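You operate a simulated robot arm through the tools that you are given. There is no shell and no other tool. Be economical: measure what you need, move in short steps, check, and stop when the job is done.

Carry out the task below with a simulated two-armed robot. There is one attempt and no reset: what you move stays moved.

## Task
Load the clay, hold the press, push the slide in and tighten the screw to the green band.
Fine: never turn it into the orange field; then stand the press on the mat.

Only the result counts: the job must be done as asked and must still hold three seconds after the hand-in. Knocking over, shifting, dropping, spilling or breaking anything else fails it.

## Robot
Two 7-joint arms with two-finger parallel grippers on one trunk, on a base that drives. Base frame: it is fixed to the floor where the robot stands at the start and does not move with it; the origin is under the middle of the robot, x ahead of it, y to its left, z up. Readings come in m, degrees, newtons and seconds.
The left shoulder is at the start at [0.07, 0.134, 1.276], the right one opposite. With the tool pointing down near the work surface each hand reaches from about 0.1 to 0.64 m from the robot's upright axis, wherever it stands, measured 20 degrees to its own side. Places, roughly: bed of the press slide [0.5, 0.2, 0.9]; press slide [0.5, 0.2, 0.9]; press screw [0.6, 0.2, 1]; cork mat on the assembly bench [0.5, -0.3, 0.9]. Payload 1.57 kg a hand.
Tool frame (each hand has its own): the origin (TCP) lies between the finger pads and is the grasp point; the fingertips stand 0.03 m ahead of it; z points along the fingers, y is the line along which they close. Largest opening 0.08 m; finger width 0.017, thickness 0.012; the body of the gripper, 0.04 by 0.082 m, starts 0.08 m behind the TCP.
Orientation is that of the tool frame in the base frame, as [roll, pitch, yaw] about the fixed x, y, z axes, in that order (R = Rz(yaw) Ry(pitch) Rx(roll)). With the fingers straight down and closing along the base's y, the tool's x points along the base's -x, its y along +y and its z along -z.

## Interface
- The arms move only by the tool step_arm. It takes "left_moves", "right_moves" or both (then of equal length, played together; a hand with none holds still); each is a list of rows, each a list of 3 entries, a list of its own where there are three numbers: the finger opening in m, from 0 to 0.08, then the shift along the tool's x, y, z in m, then the turn, a rotation vector about the tool's x, y, z in degrees. In form: [[fingers, [x, y, z], [ax, ay, az]], ...]. A call has 1 to 20 rows; each row is the pose to reach, as a shift and turn from the pose commanded when the call began, along the tool's axes at that moment. A row lasts 0.2 s, in which the tool goes at most 0.05 m and 8.6 degrees; a call with a longer step from one row to the next is refused whole, and so is a gripper value outside its range. Where a pose cannot be reached the arm comes as near as it can. A force on the tool above 90 N (or 10 N above the force at the start of the call, whichever is more), or a blocked arm, ends the call early, and 0.2 s more pass. The fingers move at their own pace (about 0.153 m/s each) and stop on an object; they squeeze with about 34 N. The grip force told is the motor's: it shows also when the fingers shut on nothing. Time passes only in rows, and 0.2 s behind the last, so rows that repeat a pose let the fingers close. It gives the time, the measured TCP pose, the force on the tool (base axes), the opening and the grip force at its end, in the units of the frame above (readings bear some noise).
- Cameras (640 x 400 px; columns grow to the right, rows downward): "scene" is now at [0.1429, 0.0349, 1.4864]; the picture's right is [0.29, -0.96, -0.00], its down [-0.59, -0.18, -0.79] and it looks along [0.75, 0.23, -0.62] (base axes); focal length 226 px, centre (320, 200). "left" rides on the left gripper at [0.072, 0.007, -0.122] in its tool frame; the picture's right is [-0.09, 1.00, 0.00], its down [-0.84, -0.08, -0.54] and it looks along [-0.54, -0.05, 0.84] (tool axes); focal length 238 px, centre (320, 200). "right" rides on the right gripper at [0.072, -0.007, -0.122] in its tool frame; the picture's right is [0.09, 1.00, 0.00], its down [-0.84, 0.08, -0.54] and it looks along [-0.54, 0.05, 0.84] (tool axes); focal length 238 px, centre (320, 200). There is no depth. A picture from a camera that has moved, and an enlarged one, comes with that camera's place and axes in the base frame and with its lens. The place of the scene camera against the robot may be out by one fixed shift of up to 0.025 m in any direction.
- capture(camera): a new picture of that camera. No time passes.
- lift_body(by): slides the trunk up (or, below 0, down) by that many m; the arms and the scene camera ride with it, the base frame stays. It gives what a move gives, with no picture.
- steer(legs): drives the robot by 1 to 6 legs, each [ahead, left, turn to the left] in m, m and degrees, along the robot's own axes; the way and the turn of a leg run together, so that a leg with both is an arc; at most 1.5 m and 180 degrees a leg. The arms and the cameras ride along, it lands a little off, and it stops where it bumps. It gives what a move gives.
- aim_head(pan, tilt): turns the head with the scene camera to pan (to the left, within 86 degrees either way) and tilt (down, from -29 to 69), counted from straight ahead of the robot. It gives what a move gives.
- zoom(camera, box): a new picture of the part [left, top, right, bottom] of that camera's present view, enlarged. No time passes.
- sign_off(): hands the job in; it is judged then, once.

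Work in short steps. Places have to be worked out from the pictures, the camera data and where the tool is seen: move nearer, look again, correct. Check each grasp and each placing, and mend what went wrong. You have 120 turns and 88 pictures in all, those below and enlarged ones among them. Open the grippers and draw the arms clear of the work before you hand the job in, unless the task says otherwise; then end with one line.

The tools are called after "Call:" by a JSON object that holds its "method" and its "body". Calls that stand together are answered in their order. step_arm: Moves the arms, as the interface text tells. Its arguments: {"type":"object","properties":{"left_moves":{"type":"array","items":{"type":"array"}},"right_moves":{"type":"array","items":{"type":"array"}}},"required":[]} The other tools are called the same way: lift_body (by) slides the trunk up or down; steer (legs) drives the base; aim_head (pan, tilt) turns the head that bears the scene camera; capture (camera) takes a picture; zoom (camera, box) takes an enlarged picture of a part of a camera's view; sign_off () hands the job in.

At the start:

```text
t: 0.0
left_ee_pos: [0.3655, 0.2607, 1.2939]
left_orientation: [-179.9, 0.1, -179.9]
left_contact_force: [0.1, -0.1, -0.1]
left_grip_width: 0.0802
left_gripper_force: 0.0
right_ee_pos: [0.3874, -0.0443, 1.2709]
right_orientation: [-179.9, 0.0, 180.0]
right_contact_force: [0.4, -1.0, -0.3]
right_grip_width: 0.0799
right_gripper_force: 0.0
trunk travel left (down, up): [-0.85, 0.09]
robot x, y, heading: [-0.0012, 0.0005, 0.1]
head pan, tilt: [16.7, 38.3]
```

scene: 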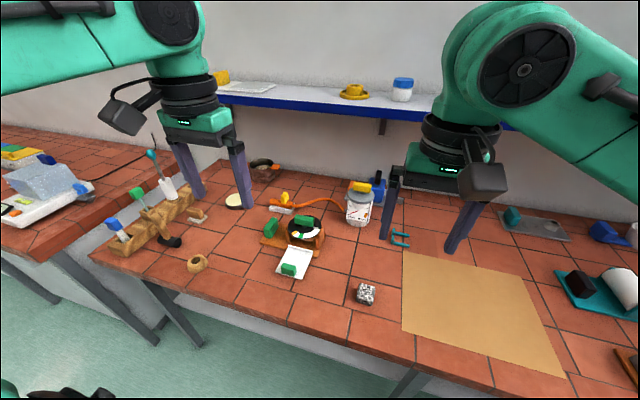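
right: 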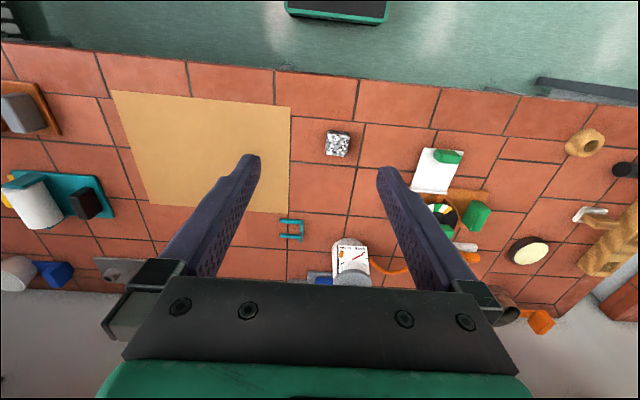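
left: 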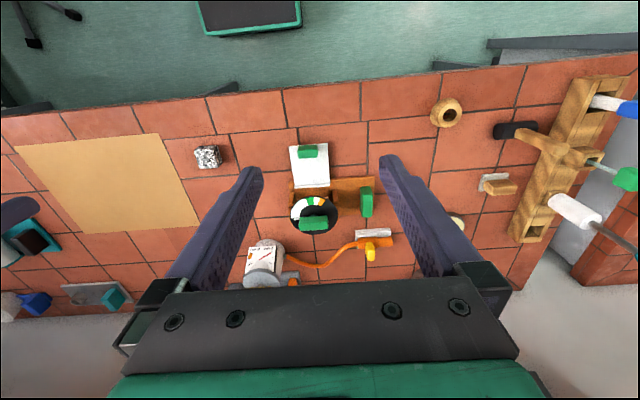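

The press seems to be the orange-wood object with a green-handled slide, a screw with a dial and a green side handle; the clay is probably the speckled cube. I zoom in on both.

Call:
{"method": "zoom", "body": {"camera": "scene", "box": [220, 170, 420, 310]}}

Call:
{"method": "zoom", "body": {"camera": "left", "box": [180, 130, 420, 280]}}

```text
2.86 times, centred on (320, 240) of scene
camera zoom: at [0.1429, 0.0349, 1.4864], right [0.29, -0.96, 0.0], down [-0.59, -0.18, -0.79], along [0.75, 0.23, -0.62], focal length 646 px, centre (320, 86)
```

zoom: 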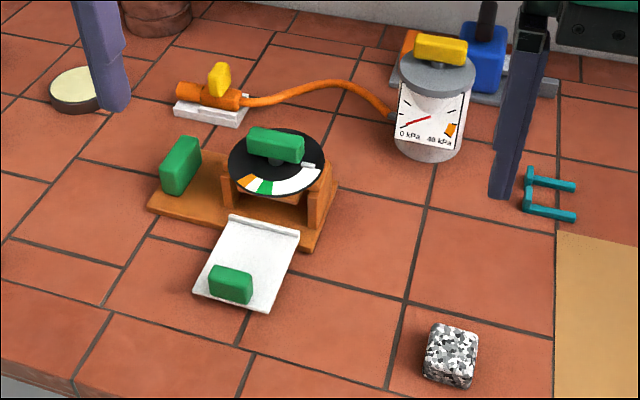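

```text
2.67 times, centred on (300, 205) of left
camera zoom: at [0.295, 0.2654, 1.4162], right [0.09, 1.0, 0.0], down [0.84, -0.08, 0.54], along [0.54, -0.05, -0.84], focal length 636 px, centre (373, 187)
```

zoom: 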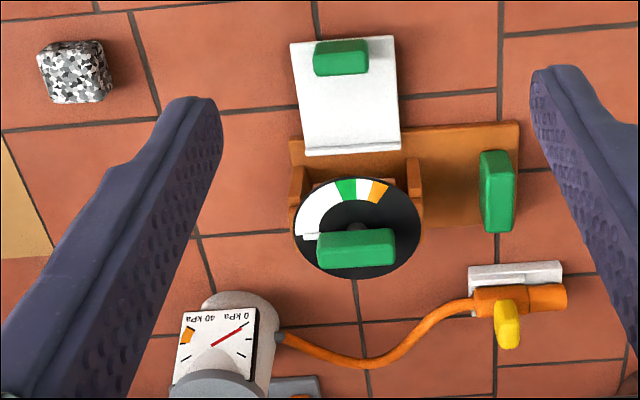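

The press stands at about (0.61, 0.22): slide pulled out towards me, hold grip on its +y side, screw with dial on top. The clay cube is at about (0.476, 0.0). I drive left and a little ahead so that both hands reach the press.

Call:
{"method": "steer", "body": {"legs": [[0.0, 0.2, 0], [0.06, 0, 0]]}}

Call:
{"method": "aim_head", "body": {"pan": 0, "tilt": 45}}

Call:
{"method": "capture", "body": {"camera": "scene"}}

Call:
{"method": "zoom", "body": {"camera": "left", "box": [80, 100, 320, 250]}}

Call:
{"method": "capture", "body": {"camera": "right"}}

```text
t: 2.2
left_ee_pos: [0.4177, 0.4587, 1.2992]
left_orientation: [179.9, 0.5, 179.7]
left_contact_force: [-1.1, -0.1, 0.2]
left_grip_width: 0.0802
left_gripper_force: 0.0
right_ee_pos: [0.4374, 0.1554, 1.2735]
right_orientation: [179.9, 0.5, 179.7]
right_contact_force: [-1.0, 0.7, -0.1]
right_grip_width: 0.0802
right_gripper_force: 0.2
trunk travel left (down, up): [-0.85, 0.09]
robot x, y, heading: [0.0586, 0.2049, -0.4]
head pan, tilt: [16.7, 38.3]
```

```text
t: 3.0
left_ee_pos: [0.428, 0.4616, 1.2947]
left_orientation: [180.0, 0.0, 179.7]
left_contact_force: [0.6, 0.4, -0.3]
left_grip_width: 0.08
left_gripper_force: 0.1
right_ee_pos: [0.4461, 0.1562, 1.269]
right_orientation: [180.0, 0.0, 179.8]
right_contact_force: [0.0, 0.7, -0.6]
right_grip_width: 0.08
right_gripper_force: 0.0
trunk travel left (down, up): [-0.85, 0.09]
robot x, y, heading: [0.0573, 0.2024, -0.3]
head pan, tilt: [0.0, 45.0]
```

```text
82 pictures are left
camera scene: at [0.2018, 0.2121, 1.4765], right [0.0, -1.0, 0.0], down [-0.71, 0.0, -0.71], along [0.71, 0.0, -0.71], focal length 226 px, centre (320, 200)
```

scene: 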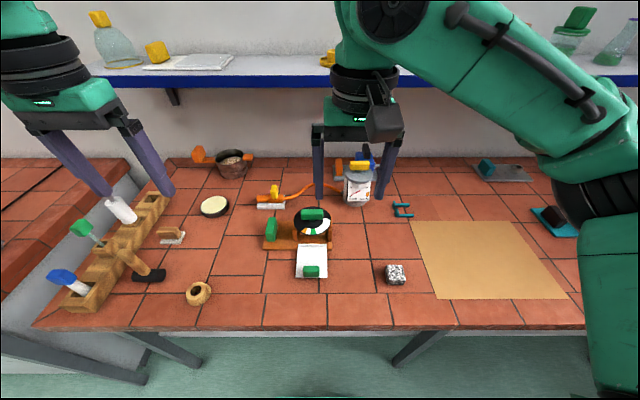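

```text
2.67 times, centred on (200, 175) of left
camera zoom: at [0.3561, 0.4665, 1.4163], right [0.1, 1.0, 0.0], down [0.84, -0.08, 0.54], along [0.54, -0.05, -0.84], focal length 636 px, centre (640, 267)
```

zoom: 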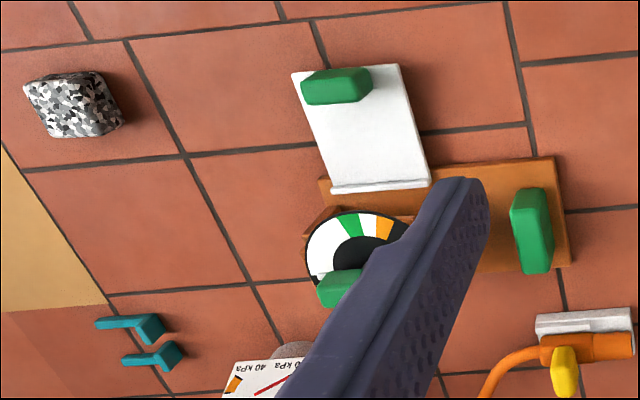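

```text
80 pictures are left
camera right: at [0.3743, 0.15, 1.3911], right [-0.09, 1.0, 0.0], down [0.84, 0.07, 0.54], along [0.54, 0.05, -0.84], focal length 238 px, centre (320, 200)
```

right: 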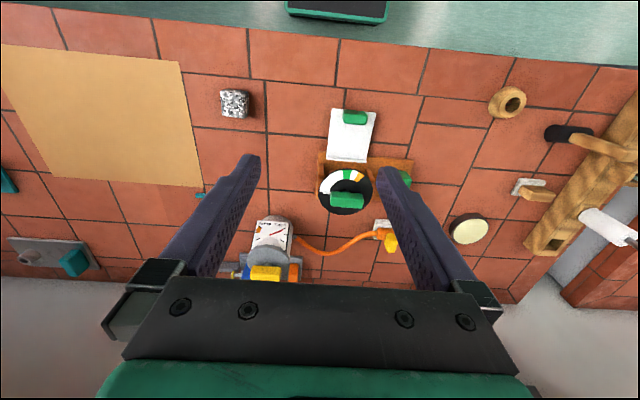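

I move the right hand above the clay at about (0.475, 0.0) for a closer look.

Call:
{"method": "step_arm", "body": {"right_moves": [[0.08, [-0.005, -0.03, 0.03], [0, 0, 0]], [0.08, [-0.01, -0.06, 0.06], [0, 0, 0]], [0.08, [-0.015, -0.09, 0.09], [0, 0, 0]], [0.08, [-0.02, -0.12, 0.12], [0, 0, 0]], [0.08, [-0.028, -0.155, 0.15], [0, 0, 0]], [0.08, [-0.028, -0.155, 0.19], [0, 0, 0]], [0.08, [-0.028, -0.155, 0.19], [0, 0, 0]]]}}

Call:
{"method": "capture", "body": {"camera": "right"}}

Call:
{"method": "zoom", "body": {"camera": "scene", "box": [240, 180, 440, 305]}}

```text
t: 4.6
left_ee_pos: [0.4266, 0.4621, 1.2948]
left_orientation: [-180.0, -0.1, 179.7]
left_contact_force: [-0.1, 0.1, -0.5]
left_grip_width: 0.0801
left_gripper_force: 0.1
right_ee_pos: [0.4729, -0.0017, 1.0802]
right_orientation: [-179.9, 0.0, 179.8]
right_contact_force: [-1.0, -0.1, -0.5]
right_grip_width: 0.0801
right_gripper_force: 0.1
trunk travel left (down, up): [-0.85, 0.09]
robot x, y, heading: [0.0564, 0.2038, -0.4]
head pan, tilt: [0.0, 45.0]
```

```text
79 pictures are left
camera right: at [0.3998, -0.0072, 1.2019], right [-0.09, 1.0, 0.0], down [0.84, 0.07, 0.54], along [0.54, 0.05, -0.84], focal length 238 px, centre (320, 200)
```

right: 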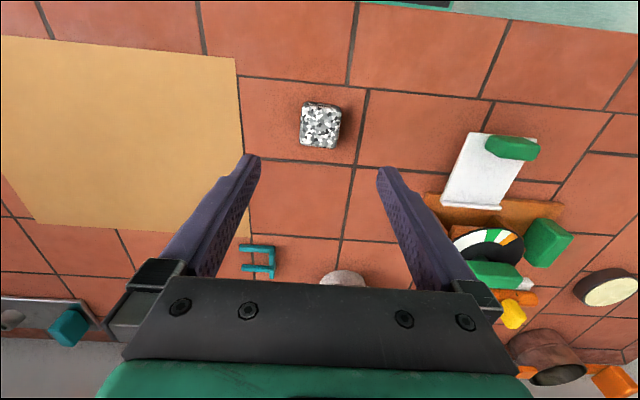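

```text
3.20 times, centred on (340, 242) of scene
camera zoom: at [0.2012, 0.2131, 1.4766], right [0.0, -1.0, 0.0], down [-0.71, 0.0, -0.71], along [0.71, 0.0, -0.71], focal length 723 px, centre (256, 64)
```

zoom: 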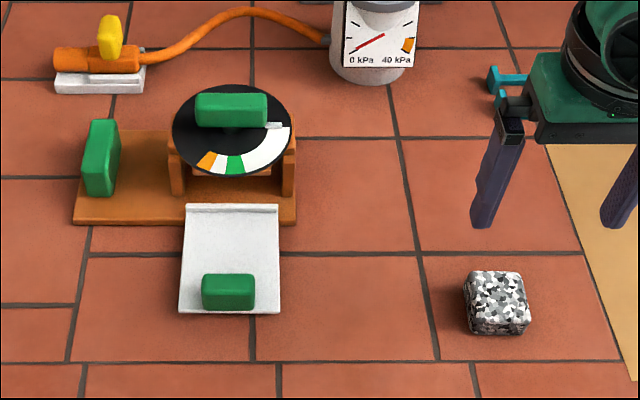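

Clay centre is about (0.476, 0.002), width about 0.043. I lower the right hand to z 0.938 and close.

Call:
{"method": "step_arm", "body": {"right_moves": [[0.08, [-0.003, 0.003, 0.04], [0, 0, 0]], [0.08, [-0.003, 0.003, 0.08], [0, 0, 0]], [0.08, [-0.003, 0.003, 0.12], [0, 0, 0]], [0.08, [-0.003, 0.003, 0.142], [0, 0, 0]], [0.08, [-0.003, 0.003, 0.142], [0, 0, 0]], [0.03, [-0.003, 0.003, 0.142], [0, 0, 0]], [0.03, [-0.003, 0.003, 0.142], [0, 0, 0]], [0.03, [-0.003, 0.003, 0.142], [0, 0, 0]]]}}

Call:
{"method": "capture", "body": {"camera": "right"}}

```text
t: 6.4
left_ee_pos: [0.4272, 0.4611, 1.2955]
left_orientation: [-180.0, 0.0, 179.7]
left_contact_force: [0.0, -0.1, 0.4]
left_grip_width: 0.08
left_gripper_force: 0.0
right_ee_pos: [0.4786, 0.002, 0.9375]
right_orientation: [-180.0, -0.1, 179.9]
right_contact_force: [-0.1, -0.4, -0.3]
right_grip_width: 0.0452
right_gripper_force: 34.7
trunk travel left (down, up): [-0.85, 0.09]
robot x, y, heading: [0.0612, 0.2037, -0.4]
head pan, tilt: [0.0, 45.0]
```

```text
77 pictures are left
camera right: at [0.4057, -0.004, 1.0587], right [-0.09, 1.0, 0.0], down [0.84, 0.07, 0.54], along [0.54, 0.05, -0.84], focal length 238 px, centre (320, 200)
```

right: 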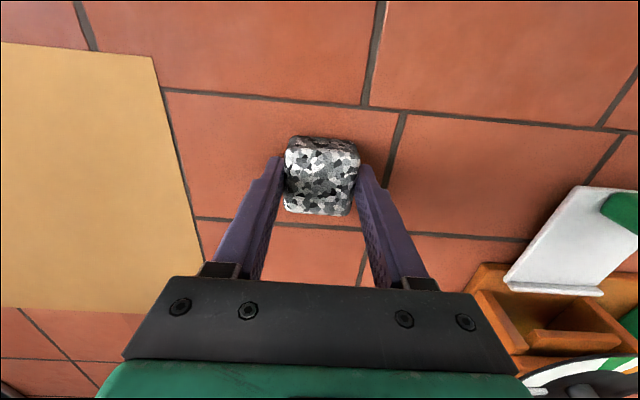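

Grasped (0.045 wide); the clay centre lies about 0.008 m nearer me than the TCP. I lift it and carry it over the slide at z≈1.06 to check alignment.

Call:
{"method": "step_arm", "body": {"right_moves": [[0.03, [0, 0, -0.04], [0, 0, 0]], [0.03, [0, 0, -0.08], [0, 0, 0]], [0.03, [0, 0, -0.12], [0, 0, 0]], [0.03, [-0.015, 0.04, -0.12], [0, 0, 0]], [0.03, [-0.03, 0.08, -0.12], [0, 0, 0]], [0.03, [-0.045, 0.12, -0.12], [0, 0, 0]], [0.03, [-0.06, 0.16, -0.12], [0, 0, 0]], [0.03, [-0.064, 0.19, -0.12], [0, 0, 0]], [0.03, [-0.064, 0.216, -0.12], [0, 0, 0]], [0.03, [-0.064, 0.216, -0.12], [0, 0, 0]]]}}

Call:
{"method": "capture", "body": {"camera": "right"}}

Call:
{"method": "zoom", "body": {"camera": "scene", "box": [240, 180, 440, 305]}}

Call:
{"method": "zoom", "body": {"camera": "left", "box": [80, 100, 320, 250]}}

```text
t: 8.6
left_ee_pos: [0.4271, 0.4616, 1.2947]
left_orientation: [180.0, 0.0, 179.7]
left_contact_force: [0.0, 0.1, -0.5]
left_grip_width: 0.0802
left_gripper_force: 0.1
right_ee_pos: [0.5437, 0.2186, 1.0571]
right_orientation: [180.0, 0.1, 179.8]
right_contact_force: [-0.2, 0.4, -0.3]
right_grip_width: 0.0453
right_gripper_force: 34.0
trunk travel left (down, up): [-0.85, 0.09]
robot x, y, heading: [0.0599, 0.2024, -0.2]
head pan, tilt: [0.0, 45.0]
```

```text
76 pictures are left
camera right: at [0.4706, 0.2129, 1.1782], right [-0.09, 1.0, 0.0], down [0.84, 0.07, 0.54], along [0.54, 0.05, -0.84], focal length 238 px, centre (320, 200)
```

right: 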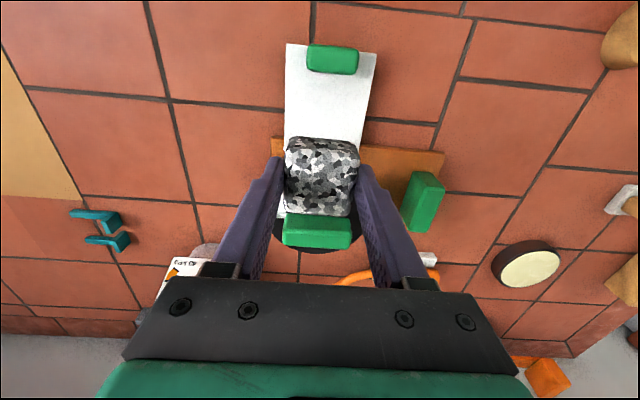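

```text
3.20 times, centred on (340, 242) of scene
camera zoom: at [0.2018, 0.212, 1.4765], right [0.0, -1.0, 0.0], down [-0.71, 0.0, -0.71], along [0.71, 0.0, -0.71], focal length 723 px, centre (256, 64)
```

zoom: 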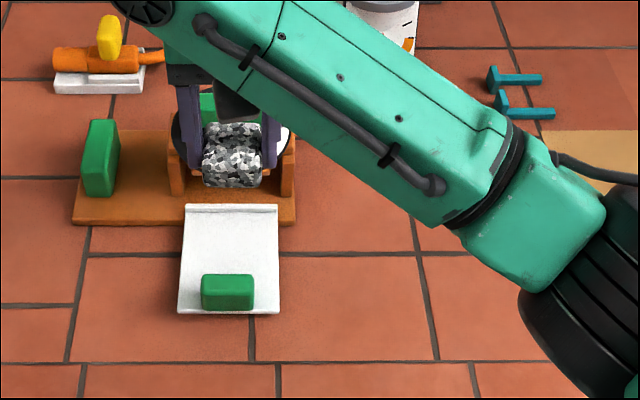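

```text
2.67 times, centred on (200, 175) of left
camera zoom: at [0.3561, 0.4665, 1.4164], right [0.1, 1.0, 0.0], down [0.84, -0.08, 0.54], along [0.54, -0.05, -0.84], focal length 636 px, centre (640, 267)
```

zoom: 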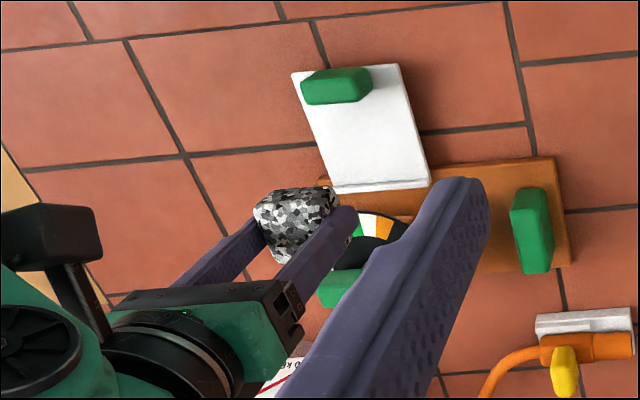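

The tray's free area between handle and lip is centred near (0.54, 0.224). I shift slightly and lower the clay to just above the tray.

Call:
{"method": "step_arm", "body": {"right_moves": [[0.03, [-0.004, 0.005, 0.04], [0, 0, 0]], [0.03, [-0.004, 0.005, 0.08], [0, 0, 0]], [0.03, [-0.004, 0.005, 0.105], [0, 0, 0]], [0.03, [-0.004, 0.005, 0.105], [0, 0, 0]]]}}

Call:
{"method": "zoom", "body": {"camera": "scene", "box": [260, 200, 380, 290]}}

Call:
{"method": "capture", "body": {"camera": "right"}}

```text
t: 9.6
left_ee_pos: [0.4242, 0.4618, 1.2962]
left_orientation: [179.9, 0.3, 179.6]
left_contact_force: [0.1, -0.9, -1.6]
left_grip_width: 0.0801
left_gripper_force: 0.0
right_ee_pos: [0.543, 0.2259, 0.9508]
right_orientation: [180.0, 0.3, 179.9]
right_contact_force: [-1.4, -0.4, 24.0]
right_grip_width: 0.0461
right_gripper_force: 34.0
trunk travel left (down, up): [-0.85, 0.09]
robot x, y, heading: [0.0582, 0.2027, -0.3]
head pan, tilt: [0.0, 45.0]
```

```text
4.44 times, centred on (320, 245) of scene
camera zoom: at [0.197, 0.2124, 1.4772], right [0.0, -1.0, 0.0], down [-0.7, 0.0, -0.71], along [0.71, 0.0, -0.7], focal length 1005 px, centre (320, 0)
```

zoom: 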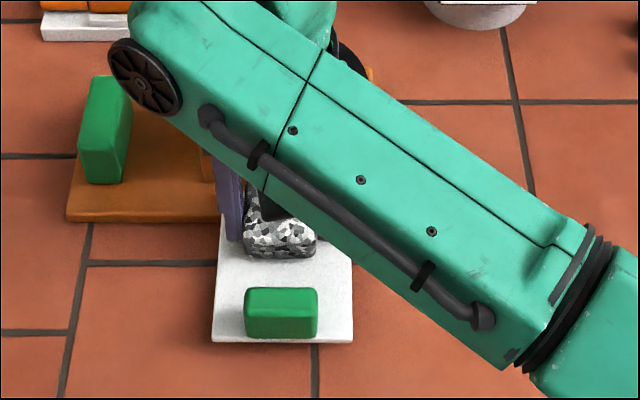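

```text
72 pictures are left
camera right: at [0.47, 0.2198, 1.0735], right [-0.09, 1.0, 0.0], down [0.83, 0.07, 0.55], along [0.54, 0.05, -0.84], focal length 238 px, centre (320, 200)
```

right: 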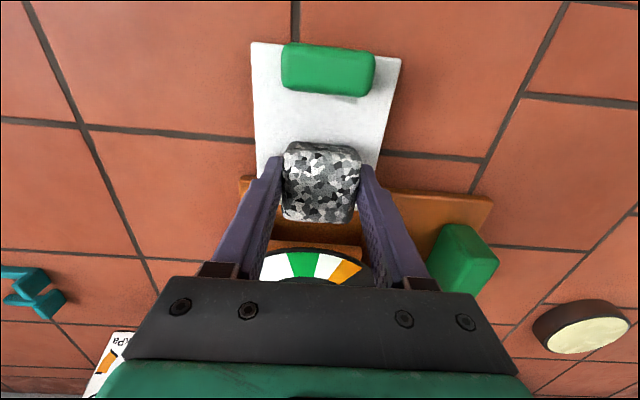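

The clay already touches the tray (24 N up) but sits close to the far lip. I raise it slightly, shift 0.012 m toward the handle and lower again.

Call:
{"method": "step_arm", "body": {"right_moves": [[0.03, [0, 0, -0.015], [0, 0, 0]], [0.03, [0.012, 0, -0.015], [0, 0, 0]], [0.03, [0.012, 0, -0.015], [0, 0, 0]], [0.03, [0.012, 0, -0.006], [0, 0, 0]], [0.03, [0.012, 0, -0.002], [0, 0, 0]]]}}

Call:
{"method": "zoom", "body": {"camera": "scene", "box": [260, 200, 380, 290]}}

Call:
{"method": "zoom", "body": {"camera": "right", "box": [220, 20, 420, 145]}}

```text
t: 10.8
left_ee_pos: [0.4268, 0.4606, 1.2952]
left_orientation: [180.0, 0.1, 179.7]
left_contact_force: [0.2, -0.5, 0.2]
left_grip_width: 0.0801
left_gripper_force: 0.1
right_ee_pos: [0.5348, 0.2235, 0.955]
right_orientation: [180.0, 0.0, 179.7]
right_contact_force: [0.0, -0.3, -1.2]
right_grip_width: 0.0451
right_gripper_force: 33.9
trunk travel left (down, up): [-0.85, 0.09]
robot x, y, heading: [0.0546, 0.2026, -0.3]
head pan, tilt: [0.0, 45.0]
```

```text
4.44 times, centred on (320, 245) of scene
camera zoom: at [0.201, 0.2124, 1.4766], right [0.0, -1.0, 0.0], down [-0.71, 0.0, -0.71], along [0.71, 0.0, -0.71], focal length 1005 px, centre (320, 0)
```

zoom: 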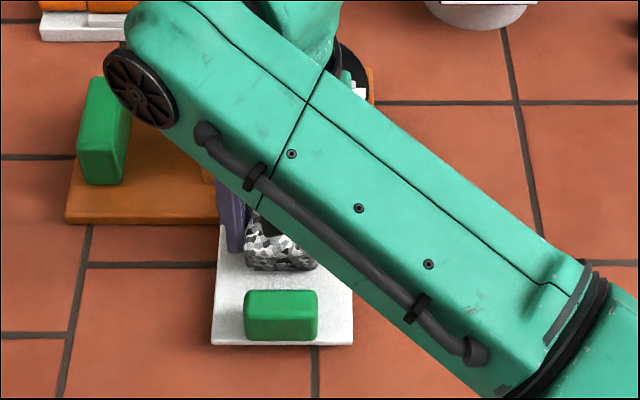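

```text
3.20 times, centred on (320, 82) of right
camera zoom: at [0.4616, 0.2187, 1.0767], right [-0.09, 1.0, 0.0], down [0.84, 0.07, 0.54], along [0.54, 0.05, -0.84], focal length 763 px, centre (320, 576)
```

zoom: 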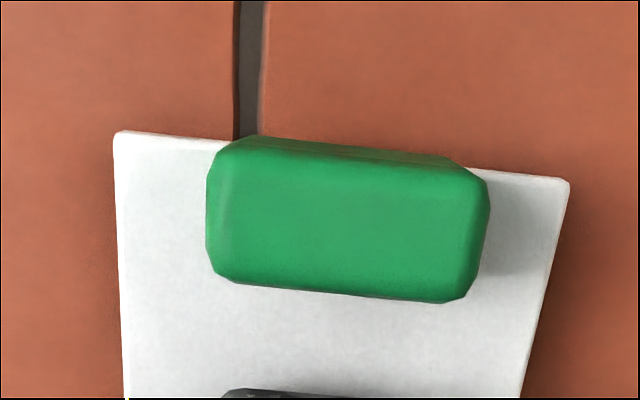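

Clay now sits mid-tray, a few mm up. I lower it the last 4 mm, open and rise.

Call:
{"method": "step_arm", "body": {"right_moves": [[0.03, [0, 0, 0.003], [0, 0, 0]], [0.03, [0, 0, 0.0045], [0, 0, 0]], [0.06, [0, 0, 0.004], [0, 0, 0]], [0.065, [0, 0, 0.003], [0, 0, 0]], [0.065, [0, 0, -0.03], [0, 0, 0]], [0.065, [0, 0, -0.07], [0, 0, 0]], [0.065, [0.02, -0.02, -0.11], [0, 0, 0]], [0.065, [0.06, -0.04, -0.13], [0, 0, 0]], [0.065, [0.1, -0.06, -0.13], [0, 0, 0]], [0.065, [0.1, -0.06, -0.13], [0, 0, 0]]]}}

Call:
{"method": "capture", "body": {"camera": "right"}}

Call:
{"method": "zoom", "body": {"camera": "left", "box": [80, 100, 320, 250]}}

```text
t: 13.0
left_ee_pos: [0.4278, 0.4612, 1.2937]
left_orientation: [-180.0, 0.0, 179.7]
left_contact_force: [0.3, -0.1, 1.1]
left_grip_width: 0.0801
left_gripper_force: 0.1
right_ee_pos: [0.4306, 0.1653, 1.0881]
right_orientation: [-179.9, -0.1, 179.8]
right_contact_force: [-0.3, -0.5, 0.2]
right_grip_width: 0.0649
right_gripper_force: 0.0
trunk travel left (down, up): [-0.85, 0.09]
robot x, y, heading: [0.0603, 0.2065, -0.5]
head pan, tilt: [0.0, 45.0]
```

```text
69 pictures are left
camera right: at [0.3595, 0.1588, 1.2101], right [-0.09, 1.0, 0.0], down [0.84, 0.07, 0.54], along [0.54, 0.05, -0.84], focal length 238 px, centre (320, 200)
```

right: 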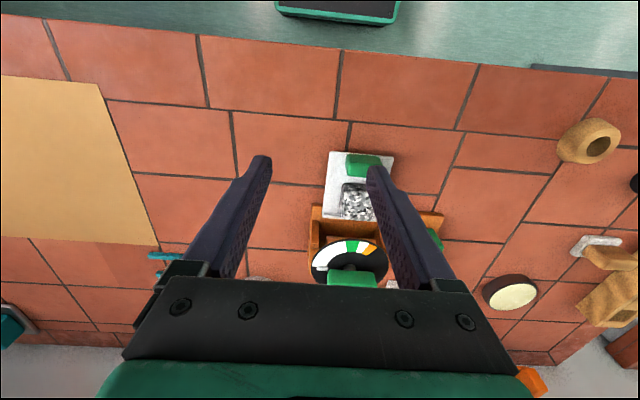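

```text
2.67 times, centred on (200, 175) of left
camera zoom: at [0.3567, 0.4668, 1.4162], right [0.1, 1.0, 0.0], down [0.84, -0.08, 0.54], along [0.54, -0.05, -0.84], focal length 636 px, centre (640, 267)
```

zoom: 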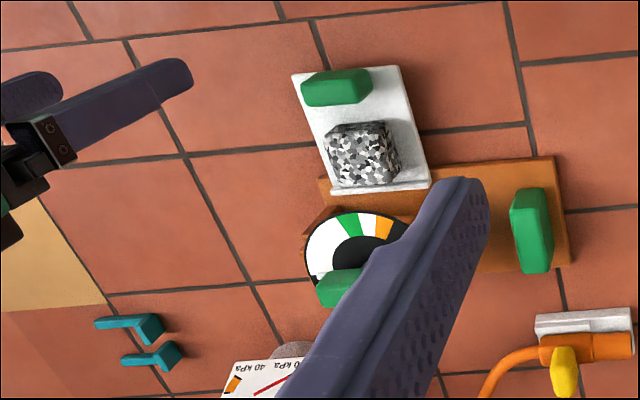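

The clay sits on the tray. Now the left hand goes above the hold grip, at about (0.616, 0.349).

Call:
{"method": "step_arm", "body": {"left_moves": [[0.08, [-0.03, -0.02, 0.03], [0, 0, 0]], [0.08, [-0.06, -0.04, 0.06], [0, 0, 0]], [0.08, [-0.09, -0.06, 0.09], [0, 0, 0]], [0.08, [-0.12, -0.08, 0.12], [0, 0, 0]], [0.08, [-0.15, -0.1, 0.15], [0, 0, 0]], [0.08, [-0.175, -0.112, 0.18], [0, 0, 0]], [0.08, [-0.189, -0.112, 0.21], [0, 0, 0]], [0.08, [-0.189, -0.112, 0.23], [0, 0, 0]], [0.08, [-0.189, -0.112, 0.23], [0, 0, 0]]]}}

Call:
{"method": "capture", "body": {"camera": "left"}}

Call:
{"method": "capture", "body": {"camera": "scene"}}

```text
t: 15.0
left_ee_pos: [0.5893, 0.3677, 1.0753]
left_orientation: [-179.9, 0.1, 179.7]
left_contact_force: [-0.8, 0.6, -0.6]
left_grip_width: 0.08
left_gripper_force: 0.1
left hand out of reach, approached as far as the arm can: row 6, 7, 8, 9
right_ee_pos: [0.4314, 0.1648, 1.0871]
right_orientation: [180.0, 0.0, 179.8]
right_contact_force: [0.5, 0.4, 0.3]
right_grip_width: 0.0649
right_gripper_force: 0.0
trunk travel left (down, up): [-0.85, 0.09]
robot x, y, heading: [0.0606, 0.2014, -0.0]
head pan, tilt: [0.0, 45.0]
```

```text
67 pictures are left
camera left: at [0.5173, 0.3729, 1.1964], right [0.1, 1.0, 0.0], down [0.84, -0.08, 0.54], along [0.54, -0.05, -0.84], focal length 238 px, centre (320, 200)
```

left: 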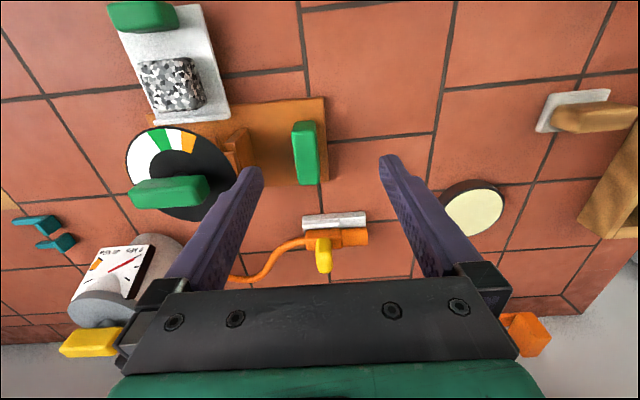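

```text
66 pictures are left
camera scene: at [0.2017, 0.2123, 1.4765], right [0.0, -1.0, 0.0], down [-0.71, 0.0, -0.71], along [0.71, 0.0, -0.71], focal length 226 px, centre (320, 200)
```

scene: 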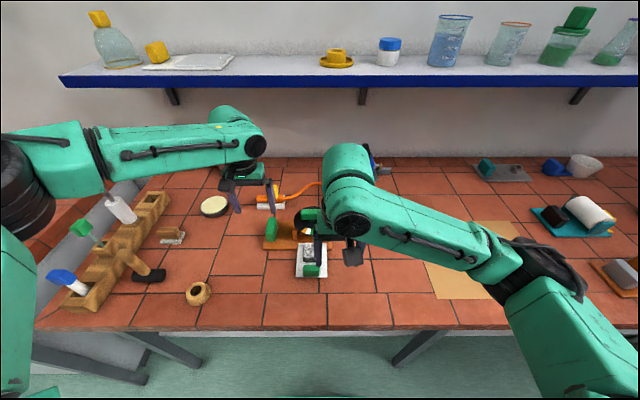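

The left arm is at its reach limit, so I drive 0.07 m ahead; both hands are clear at that height.

Call:
{"method": "steer", "body": {"legs": [[0.07, 0, 0]]}}

```text
t: 16.0
left_ee_pos: [0.6553, 0.3685, 1.0793]
left_orientation: [-179.9, 0.4, 179.8]
left_contact_force: [-0.6, 0.2, 1.0]
left_grip_width: 0.0802
left_gripper_force: 0.1
right_ee_pos: [0.4984, 0.1659, 1.091]
right_orientation: [180.0, 0.4, 179.9]
right_contact_force: [-0.7, 0.2, -0.7]
right_grip_width: 0.0649
right_gripper_force: 0.0
trunk travel left (down, up): [-0.85, 0.09]
robot x, y, heading: [0.1321, 0.2055, -0.1]
head pan, tilt: [0.0, 45.0]
```

Now I align the left hand above the grip at (0.614, 0.348), z 1.01.

Call:
{"method": "step_arm", "body": {"left_moves": [[0.08, [0.02, -0.01, 0.01], [0, 0, 0]], [0.08, [0.042, -0.02, 0.03], [0, 0, 0]], [0.08, [0.042, -0.02, 0.06], [0, 0, 0]], [0.08, [0.042, -0.02, 0.06], [0, 0, 0]]]}}

Call:
{"method": "capture", "body": {"camera": "left"}}

```text
t: 17.0
left_ee_pos: [0.6147, 0.3459, 1.0173]
left_orientation: [-179.9, 0.1, 179.8]
left_contact_force: [-0.7, -0.5, -0.3]
left_grip_width: 0.0801
left_gripper_force: 0.0
right_ee_pos: [0.5031, 0.1658, 1.0882]
right_orientation: [-180.0, 0.0, 179.9]
right_contact_force: [0.8, -0.5, 0.2]
right_grip_width: 0.065
right_gripper_force: 0.1
trunk travel left (down, up): [-0.85, 0.09]
robot x, y, heading: [0.1277, 0.2046, -0.4]
head pan, tilt: [0.0, 45.0]
```

```text
65 pictures are left
camera left: at [0.5434, 0.3512, 1.1375], right [0.09, 1.0, 0.0], down [0.84, -0.08, 0.54], along [0.54, -0.05, -0.84], focal length 238 px, centre (320, 200)
```

left: 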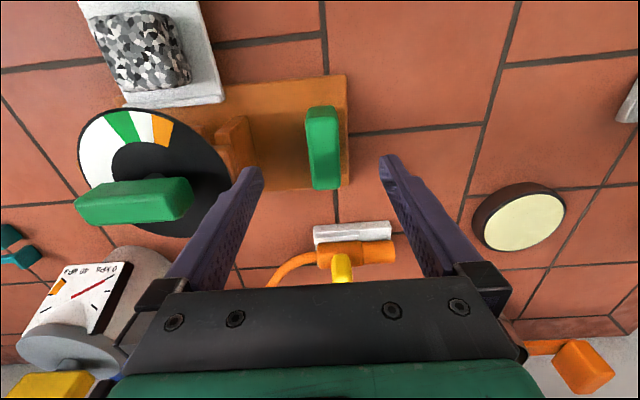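

Aligned with the grip. I lower to z≈0.942 and close the left hand.

Call:
{"method": "step_arm", "body": {"left_moves": [[0.08, [0, 0, 0.03], [0, 0, 0]], [0.08, [0, 0.001, 0.055], [0, 0, 0]], [0.08, [0, 0.001, 0.075], [0, 0, 0]], [0.08, [0, 0.001, 0.075], [0, 0, 0]], [0.02, [0, 0.001, 0.075], [0, 0, 0]], [0.02, [0, 0.001, 0.075], [0, 0, 0]], [0.02, [0, 0.001, 0.075], [0, 0, 0]]]}}

Call:
{"method": "capture", "body": {"camera": "left"}}

Call:
{"method": "capture", "body": {"camera": "right"}}

```text
t: 18.6
left_ee_pos: [0.5986, 0.3658, 0.9649]
left_orientation: [-179.9, 0.6, 179.8]
left_contact_force: [4.3, -0.3, 15.9]
left_grip_width: 0.0257
left_gripper_force: 33.4
left hand out of reach, approached as far as the arm can: row 1, 2, 3, 4, 5, 6, 7
right_ee_pos: [0.5035, 0.1653, 1.0897]
right_orientation: [180.0, 0.0, 179.9]
right_contact_force: [0.2, -0.2, 0.4]
right_grip_width: 0.0651
right_gripper_force: 0.1
trunk travel left (down, up): [-0.85, 0.09]
robot x, y, heading: [0.1333, 0.2008, 0.2]
head pan, tilt: [0.0, 45.0]
```

```text
64 pictures are left
camera left: at [0.5267, 0.3709, 1.0856], right [0.1, 1.0, 0.0], down [0.83, -0.08, 0.55], along [0.55, -0.05, -0.84], focal length 238 px, centre (320, 200)
```

left: 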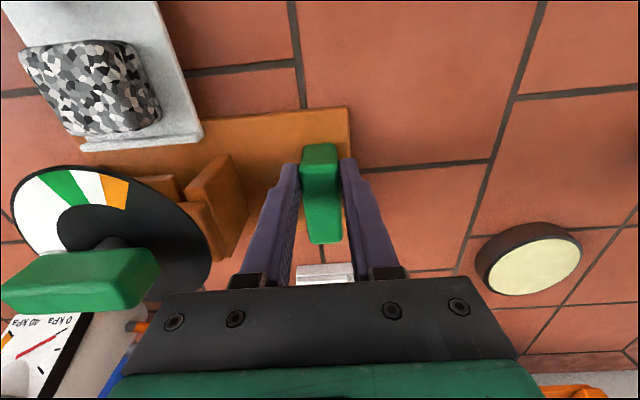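

```text
63 pictures are left
camera right: at [0.4298, 0.1587, 1.2108], right [-0.09, 1.0, 0.0], down [0.84, 0.08, 0.54], along [0.54, 0.05, -0.84], focal length 238 px, centre (320, 200)
```

right: 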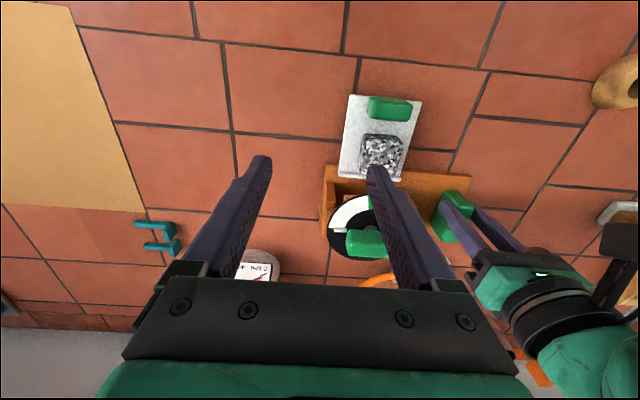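

The left arm could not reach fully: it closed at z 0.965 on the near end of the grip and nudged the press about 0.015 m to +y (the tray went along with it). I open, rise and back off to come in again with a better arm posture.

Call:
{"method": "step_arm", "body": {"left_moves": [[0.06, [0, 0, 0], [0, 0, 0]], [0.06, [0, 0, 0], [0, 0, 0]], [0.06, [0, 0, -0.04], [0, 0, 0]], [0.06, [0, 0, -0.08], [0, 0, 0]], [0.06, [0.03, 0, -0.12], [0, 0, 0]], [0.06, [0.06, 0, -0.15], [0, 0, 0]], [0.06, [0.1, 0.02, -0.18], [0, 0, 0]], [0.06, [0.14, 0.04, -0.2], [0, 0, 0]], [0.06, [0.14, 0.04, -0.2], [0, 0, 0]]]}}

Call:
{"method": "capture", "body": {"camera": "scene"}}

```text
refused: row 7 steps farther than a row can; nothing moved
```

```text
62 pictures are left
camera scene: at [0.272, 0.2114, 1.4769], right [0.0, -1.0, 0.0], down [-0.71, 0.0, -0.71], along [0.71, 0.0, -0.71], focal length 226 px, centre (320, 200)
```

scene: 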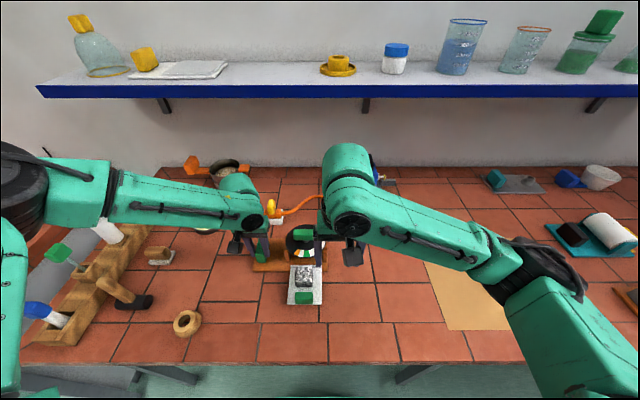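

One step was too long; I repeat with shorter ones.

Call:
{"method": "step_arm", "body": {"left_moves": [[0.06, [0, 0, 0], [0, 0, 0]], [0.06, [0, 0, 0], [0, 0, 0]], [0.06, [0, 0, -0.04], [0, 0, 0]], [0.06, [0, 0, -0.08], [0, 0, 0]], [0.06, [0.03, 0, -0.11], [0, 0, 0]], [0.06, [0.06, 0, -0.14], [0, 0, 0]], [0.06, [0.09, 0.01, -0.17], [0, 0, 0]], [0.06, [0.12, 0.02, -0.2], [0, 0, 0]], [0.06, [0.15, 0.03, -0.22], [0, 0, 0]], [0.06, [0.15, 0.03, -0.22], [0, 0, 0]]]}}

Call:
{"method": "capture", "body": {"camera": "scene"}}

Call:
{"method": "capture", "body": {"camera": "left"}}

```text
t: 20.8
left_ee_pos: [0.4492, 0.3964, 1.1845]
left_orientation: [-180.0, 0.1, 179.8]
left_contact_force: [0.4, 0.3, 0.2]
left_grip_width: 0.0598
left_gripper_force: 0.0
right_ee_pos: [0.5027, 0.1652, 1.0886]
right_orientation: [-180.0, 0.0, -180.0]
right_contact_force: [-0.2, 0.5, 0.3]
right_grip_width: 0.0651
right_gripper_force: 0.2
trunk travel left (down, up): [-0.85, 0.09]
robot x, y, heading: [0.1321, 0.1992, -0.1]
head pan, tilt: [0.0, 45.0]
```

```text
61 pictures are left
camera scene: at [0.2737, 0.2121, 1.4764], right [0.0, -1.0, 0.0], down [-0.71, 0.0, -0.71], along [0.71, 0.0, -0.71], focal length 226 px, centre (320, 200)
```

scene: 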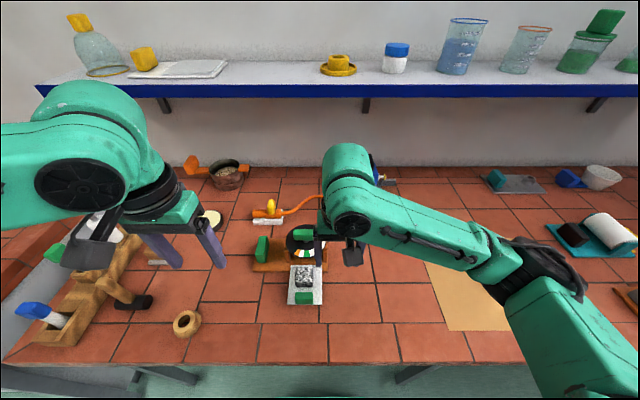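

```text
60 pictures are left
camera left: at [0.3777, 0.4015, 1.3045], right [0.1, 1.0, 0.0], down [0.84, -0.08, 0.54], along [0.54, -0.05, -0.84], focal length 238 px, centre (320, 200)
```

left: 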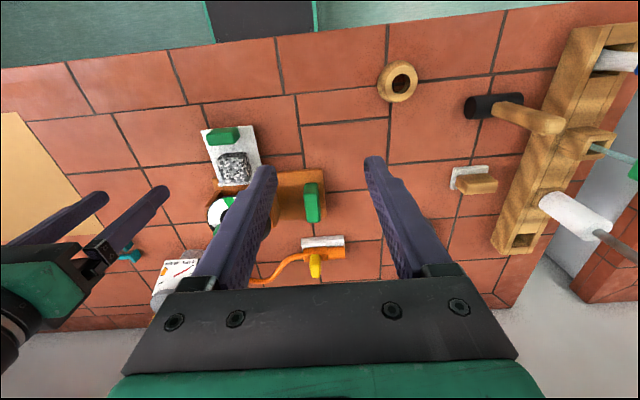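

The grip is now at about (0.608, 0.366). I draw the right hand off to the right and up, in case it was crowding the left arm, and bring the left hand back over the grip.

Call:
{"method": "step_arm", "body": {"left_moves": [[0.07, [0, 0, 0], [0, 0, 0]], [0.07, [0, 0, 0], [0, 0, 0]], [0.07, [-0.03, 0, 0], [0, 0, 0]], [0.07, [-0.07, -0.01, 0.02], [0, 0, 0]], [0.07, [-0.11, -0.02, 0.05], [0, 0, 0]], [0.07, [-0.15, -0.03, 0.07], [0, 0, 0]], [0.07, [-0.158, -0.03, 0.11], [0, 0, 0]], [0.07, [-0.158, -0.03, 0.135], [0, 0, 0]], [0.07, [-0.158, -0.03, 0.135], [0, 0, 0]]], "right_moves": [[0.065, [0, -0.02, -0.03], [0, 0, 0]], [0.065, [0.02, -0.05, -0.06], [0, 0, 0]], [0.065, [0.04, -0.09, -0.08], [0, 0, 0]], [0.065, [0.05, -0.13, -0.08], [0, 0, 0]], [0.065, [0.05, -0.16, -0.08], [0, 0, 0]], [0.065, [0.05, -0.16, -0.08], [0, 0, 0]], [0.065, [0.05, -0.16, -0.08], [0, 0, 0]], [0.065, [0.05, -0.16, -0.08], [0, 0, 0]], [0.065, [0.05, -0.16, -0.08], [0, 0, 0]]]}}

Call:
{"method": "capture", "body": {"camera": "left"}}

```text
refused: row 5 steps farther than a row can; nothing moved
```

```text
59 pictures are left
camera left: at [0.3777, 0.4015, 1.3045], right [0.1, 1.0, 0.0], down [0.84, -0.08, 0.54], along [0.54, -0.05, -0.84], focal length 238 px, centre (320, 200)
```

left: 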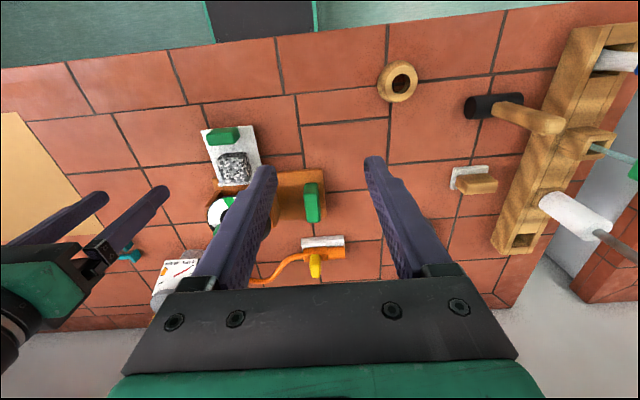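

Steps must stay under 0.05 m; I resend with shorter ones.

Call:
{"method": "step_arm", "body": {"left_moves": [[0.07, [0, 0, 0], [0, 0, 0]], [0.07, [0, 0, 0], [0, 0, 0]], [0.07, [-0.03, 0, 0], [0, 0, 0]], [0.07, [-0.06, -0.01, 0.02], [0, 0, 0]], [0.07, [-0.09, -0.02, 0.04], [0, 0, 0]], [0.07, [-0.12, -0.03, 0.06], [0, 0, 0]], [0.07, [-0.15, -0.03, 0.09], [0, 0, 0]], [0.07, [-0.158, -0.03, 0.12], [0, 0, 0]], [0.07, [-0.158, -0.03, 0.135], [0, 0, 0]], [0.07, [-0.158, -0.03, 0.135], [0, 0, 0]]], "right_moves": [[0.065, [0, -0.02, -0.03], [0, 0, 0]], [0.065, [0.02, -0.05, -0.06], [0, 0, 0]], [0.065, [0.04, -0.08, -0.08], [0, 0, 0]], [0.065, [0.05, -0.12, -0.08], [0, 0, 0]], [0.065, [0.05, -0.16, -0.08], [0, 0, 0]], [0.065, [0.05, -0.16, -0.08], [0, 0, 0]], [0.065, [0.05, -0.16, -0.08], [0, 0, 0]], [0.065, [0.05, -0.16, -0.08], [0, 0, 0]], [0.065, [0.05, -0.16, -0.08], [0, 0, 0]], [0.065, [0.05, -0.16, -0.08], [0, 0, 0]]]}}

Call:
{"method": "capture", "body": {"camera": "left"}}

```text
t: 23.0
left_ee_pos: [0.6095, 0.3638, 1.0489]
left_orientation: [-179.9, 0.1, 179.8]
left_contact_force: [0.3, 0.1, -1.2]
left_grip_width: 0.0699
left_gripper_force: 0.1
right_ee_pos: [0.4508, 0.0036, 1.171]
right_orientation: [180.0, -0.1, -180.0]
right_contact_force: [0.2, 0.9, 0.4]
right_grip_width: 0.065
right_gripper_force: 0.0
trunk travel left (down, up): [-0.85, 0.09]
robot x, y, heading: [0.1325, 0.2045, -0.4]
head pan, tilt: [0.0, 45.0]
```

```text
58 pictures are left
camera left: at [0.5383, 0.3693, 1.1692], right [0.1, 1.0, 0.0], down [0.84, -0.08, 0.54], along [0.54, -0.05, -0.84], focal length 238 px, centre (320, 200)
```

left: 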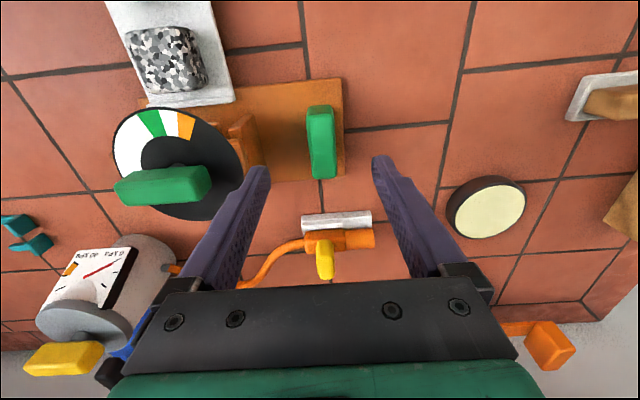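

Aligned again with the grip at about (0.615, 0.363). I descend stepwise with fingers open, watching for reach warnings.

Call:
{"method": "step_arm", "body": {"left_moves": [[0.07, [-0.003, 0, 0.03], [0, 0, 0]], [0.07, [-0.003, 0, 0.06], [0, 0, 0]], [0.07, [-0.003, 0, 0.085], [0, 0, 0]], [0.07, [-0.003, 0, 0.102], [0, 0, 0]], [0.07, [-0.003, 0, 0.102], [0, 0, 0]]]}}

Call:
{"method": "capture", "body": {"camera": "left"}}

```text
t: 24.2
left_ee_pos: [0.5989, 0.3727, 0.9576]
left_orientation: [-179.9, 0.2, 179.7]
left_contact_force: [0.1, 0.5, 0.5]
left_grip_width: 0.0703
left_gripper_force: 0.0
left hand out of reach, approached as far as the arm can: row 3, 4, 5
right_ee_pos: [0.4507, 0.0048, 1.1719]
right_orientation: [-180.0, 0.0, 179.8]
right_contact_force: [-0.5, 0.3, 0.0]
right_grip_width: 0.0646
right_gripper_force: 0.1
trunk travel left (down, up): [-0.85, 0.09]
robot x, y, heading: [0.126, 0.2041, -0.3]
head pan, tilt: [0.0, 45.0]
```

```text
57 pictures are left
camera left: at [0.5271, 0.3789, 1.0781], right [0.1, 1.0, 0.0], down [0.84, -0.08, 0.54], along [0.54, -0.05, -0.84], focal length 238 px, centre (320, 200)
```

left: 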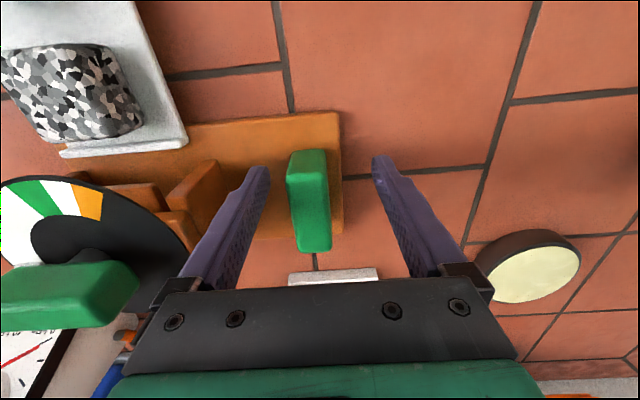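

The left arm runs out of reach at about z 0.958. I raise the hand, drive 0.05 m ahead and lower the trunk a little to gain reach.

Call:
{"method": "step_arm", "body": {"left_moves": [[0.07, [0, 0, -0.04], [0, 0, 0]], [0.07, [0.02, 0, -0.08], [0, 0, 0]], [0.07, [0.04, 0, -0.1], [0, 0, 0]], [0.07, [0.04, 0, -0.1], [0, 0, 0]]]}}

Call:
{"method": "steer", "body": {"legs": [[0.05, 0, 0]]}}

Call:
{"method": "lift_body", "body": {"by": -0.06}}

Call:
{"method": "capture", "body": {"camera": "left"}}

Call:
{"method": "capture", "body": {"camera": "scene"}}

```text
t: 25.2
left_ee_pos: [0.5589, 0.3747, 1.0576]
left_orientation: [-179.9, 0.0, 179.8]
left_contact_force: [0.4, 0.2, -0.2]
left_grip_width: 0.0699
left_gripper_force: 0.1
right_ee_pos: [0.4513, 0.0033, 1.1703]
right_orientation: [180.0, -0.2, 179.9]
right_contact_force: [0.0, -0.3, 0.0]
right_grip_width: 0.0651
right_gripper_force: 0.0
trunk travel left (down, up): [-0.85, 0.09]
robot x, y, heading: [0.1331, 0.2026, -0.1]
head pan, tilt: [0.0, 45.0]
```

```text
t: 26.1
left_ee_pos: [0.6002, 0.3729, 1.0612]
left_orientation: [-179.8, 0.5, 179.7]
left_contact_force: [-0.8, 0.1, -0.3]
left_grip_width: 0.07
left_gripper_force: 0.0
right_ee_pos: [0.4901, 0.0039, 1.1731]
right_orientation: [-179.9, 0.4, 179.8]
right_contact_force: [-0.4, 0.5, 0.6]
right_grip_width: 0.065
right_gripper_force: 0.0
trunk travel left (down, up): [-0.85, 0.09]
robot x, y, heading: [0.1831, 0.2012, -0.2]
head pan, tilt: [0.0, 45.0]
```

```text
t: 27.1
left_ee_pos: [0.6074, 0.3721, 0.9988]
left_orientation: [-179.9, 0.1, 179.7]
left_contact_force: [0.9, -0.2, 0.1]
left_grip_width: 0.07
left_gripper_force: 0.1
right_ee_pos: [0.4982, 0.0048, 1.1114]
right_orientation: [180.0, 0.0, 179.8]
right_contact_force: [-0.3, 0.7, -0.3]
right_grip_width: 0.0649
right_gripper_force: 0.0
trunk travel left (down, up): [-0.79, 0.15]
robot x, y, heading: [0.18, 0.2049, -0.1]
head pan, tilt: [0.0, 45.0]
```

```text
56 pictures are left
camera left: at [0.5356, 0.3791, 1.1194], right [0.1, 1.0, 0.0], down [0.84, -0.08, 0.54], along [0.54, -0.05, -0.84], focal length 238 px, centre (320, 200)
```

left: 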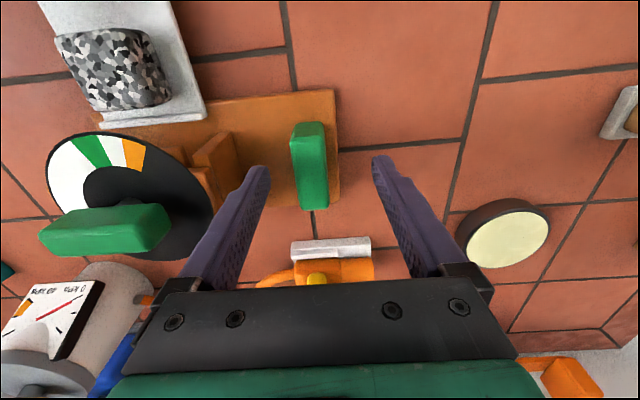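

```text
55 pictures are left
camera scene: at [0.3215, 0.2121, 1.4165], right [0.0, -1.0, 0.0], down [-0.71, 0.0, -0.71], along [0.71, 0.0, -0.71], focal length 226 px, centre (320, 200)
```

scene: 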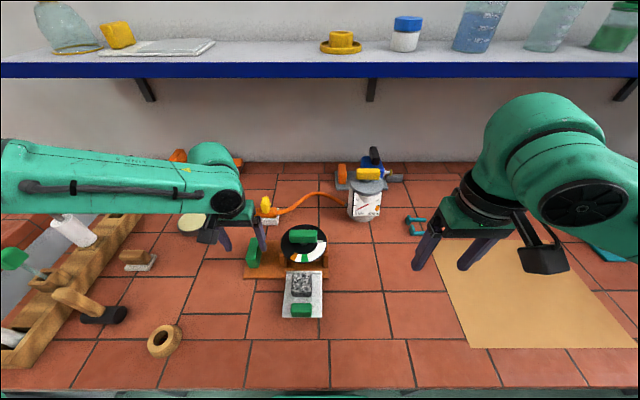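

The grip is at (0.614, 0.364). I shift sideways and descend to z 0.945, still open.

Call:
{"method": "step_arm", "body": {"left_moves": [[0.07, [-0.006, -0.008, 0.0], [0, 0, 0]], [0.07, [-0.006, -0.008, 0.025], [0, 0, 0]], [0.07, [-0.006, -0.008, 0.045], [0, 0, 0]], [0.07, [-0.006, -0.008, 0.055], [0, 0, 0]], [0.07, [-0.006, -0.008, 0.055], [0, 0, 0]]]}}

Call:
{"method": "capture", "body": {"camera": "left"}}

```text
t: 28.3
left_ee_pos: [0.6131, 0.3658, 0.9435]
left_orientation: [-179.9, 0.1, 179.8]
left_contact_force: [-0.2, -0.4, 0.9]
left_grip_width: 0.07
left_gripper_force: 0.1
right_ee_pos: [0.4985, 0.0049, 1.1105]
right_orientation: [180.0, 0.0, 179.8]
right_contact_force: [-1.2, 0.1, 0.3]
right_grip_width: 0.065
right_gripper_force: 0.1
trunk travel left (down, up): [-0.79, 0.15]
robot x, y, heading: [0.1795, 0.2002, -0.4]
head pan, tilt: [0.0, 45.0]
```

```text
54 pictures are left
camera left: at [0.542, 0.371, 1.0641], right [0.1, 1.0, 0.0], down [0.84, -0.08, 0.54], along [0.54, -0.05, -0.84], focal length 238 px, centre (320, 200)
```

left: 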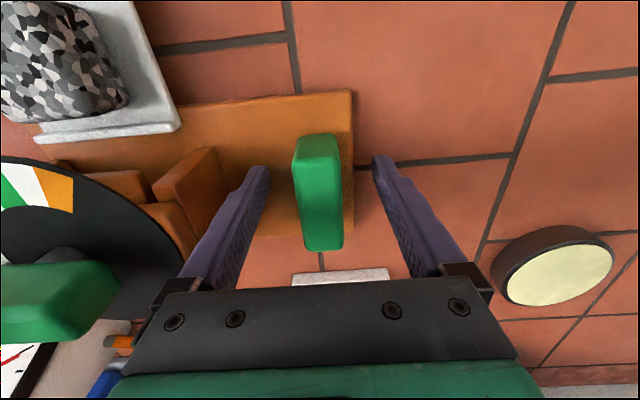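

Reached and centred. I close the left hand on the grip.

Call:
{"method": "step_arm", "body": {"left_moves": [[0.03, [0, 0, 0], [0, 0, 0]], [0.015, [0, 0, 0], [0, 0, 0]], [0.015, [0, 0, 0], [0, 0, 0]], [0.015, [0, 0, 0], [0, 0, 0]]]}}

Call:
{"method": "capture", "body": {"camera": "right"}}

Call:
{"method": "zoom", "body": {"camera": "scene", "box": [230, 210, 350, 330]}}

```text
t: 29.3
left_ee_pos: [0.6144, 0.3652, 0.9438]
left_orientation: [-180.0, 0.1, 179.7]
left_contact_force: [-0.6, -0.7, 0.5]
left_grip_width: 0.0257
left_gripper_force: 34.0
right_ee_pos: [0.4975, 0.0046, 1.1125]
right_orientation: [179.9, 0.1, 179.8]
right_contact_force: [0.4, 0.1, 0.0]
right_grip_width: 0.0648
right_gripper_force: 0.0
trunk travel left (down, up): [-0.79, 0.15]
robot x, y, heading: [0.1775, 0.1998, 0.2]
head pan, tilt: [0.0, 45.0]
```

```text
53 pictures are left
camera right: at [0.4258, -0.0021, 1.2331], right [-0.09, 1.0, 0.0], down [0.84, 0.07, 0.54], along [0.54, 0.05, -0.84], focal length 238 px, centre (320, 200)
```

right: 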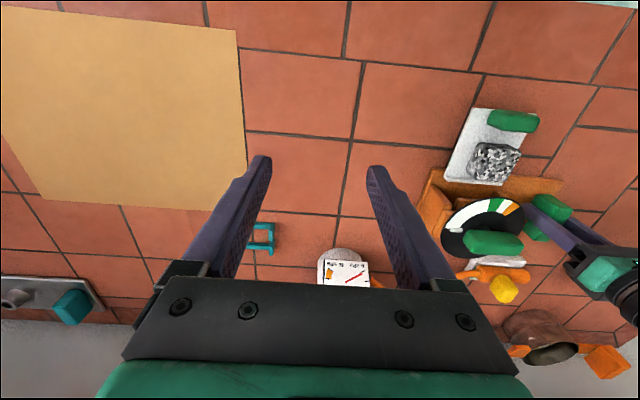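

```text
3.33 times, centred on (290, 270) of scene
camera zoom: at [0.3214, 0.212, 1.4165], right [0.0, -1.0, 0.0], down [-0.71, 0.0, -0.71], along [0.71, 0.0, -0.71], focal length 754 px, centre (420, -33)
```

zoom: 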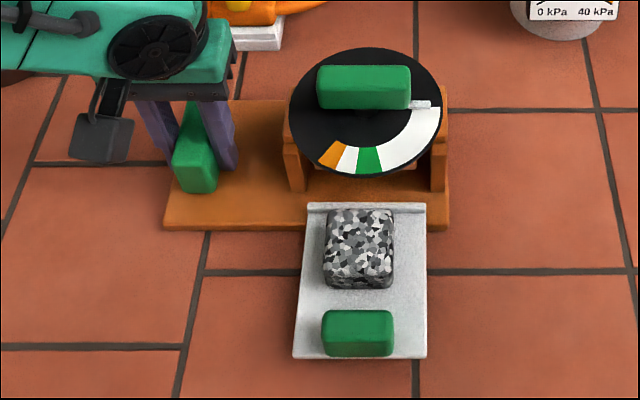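

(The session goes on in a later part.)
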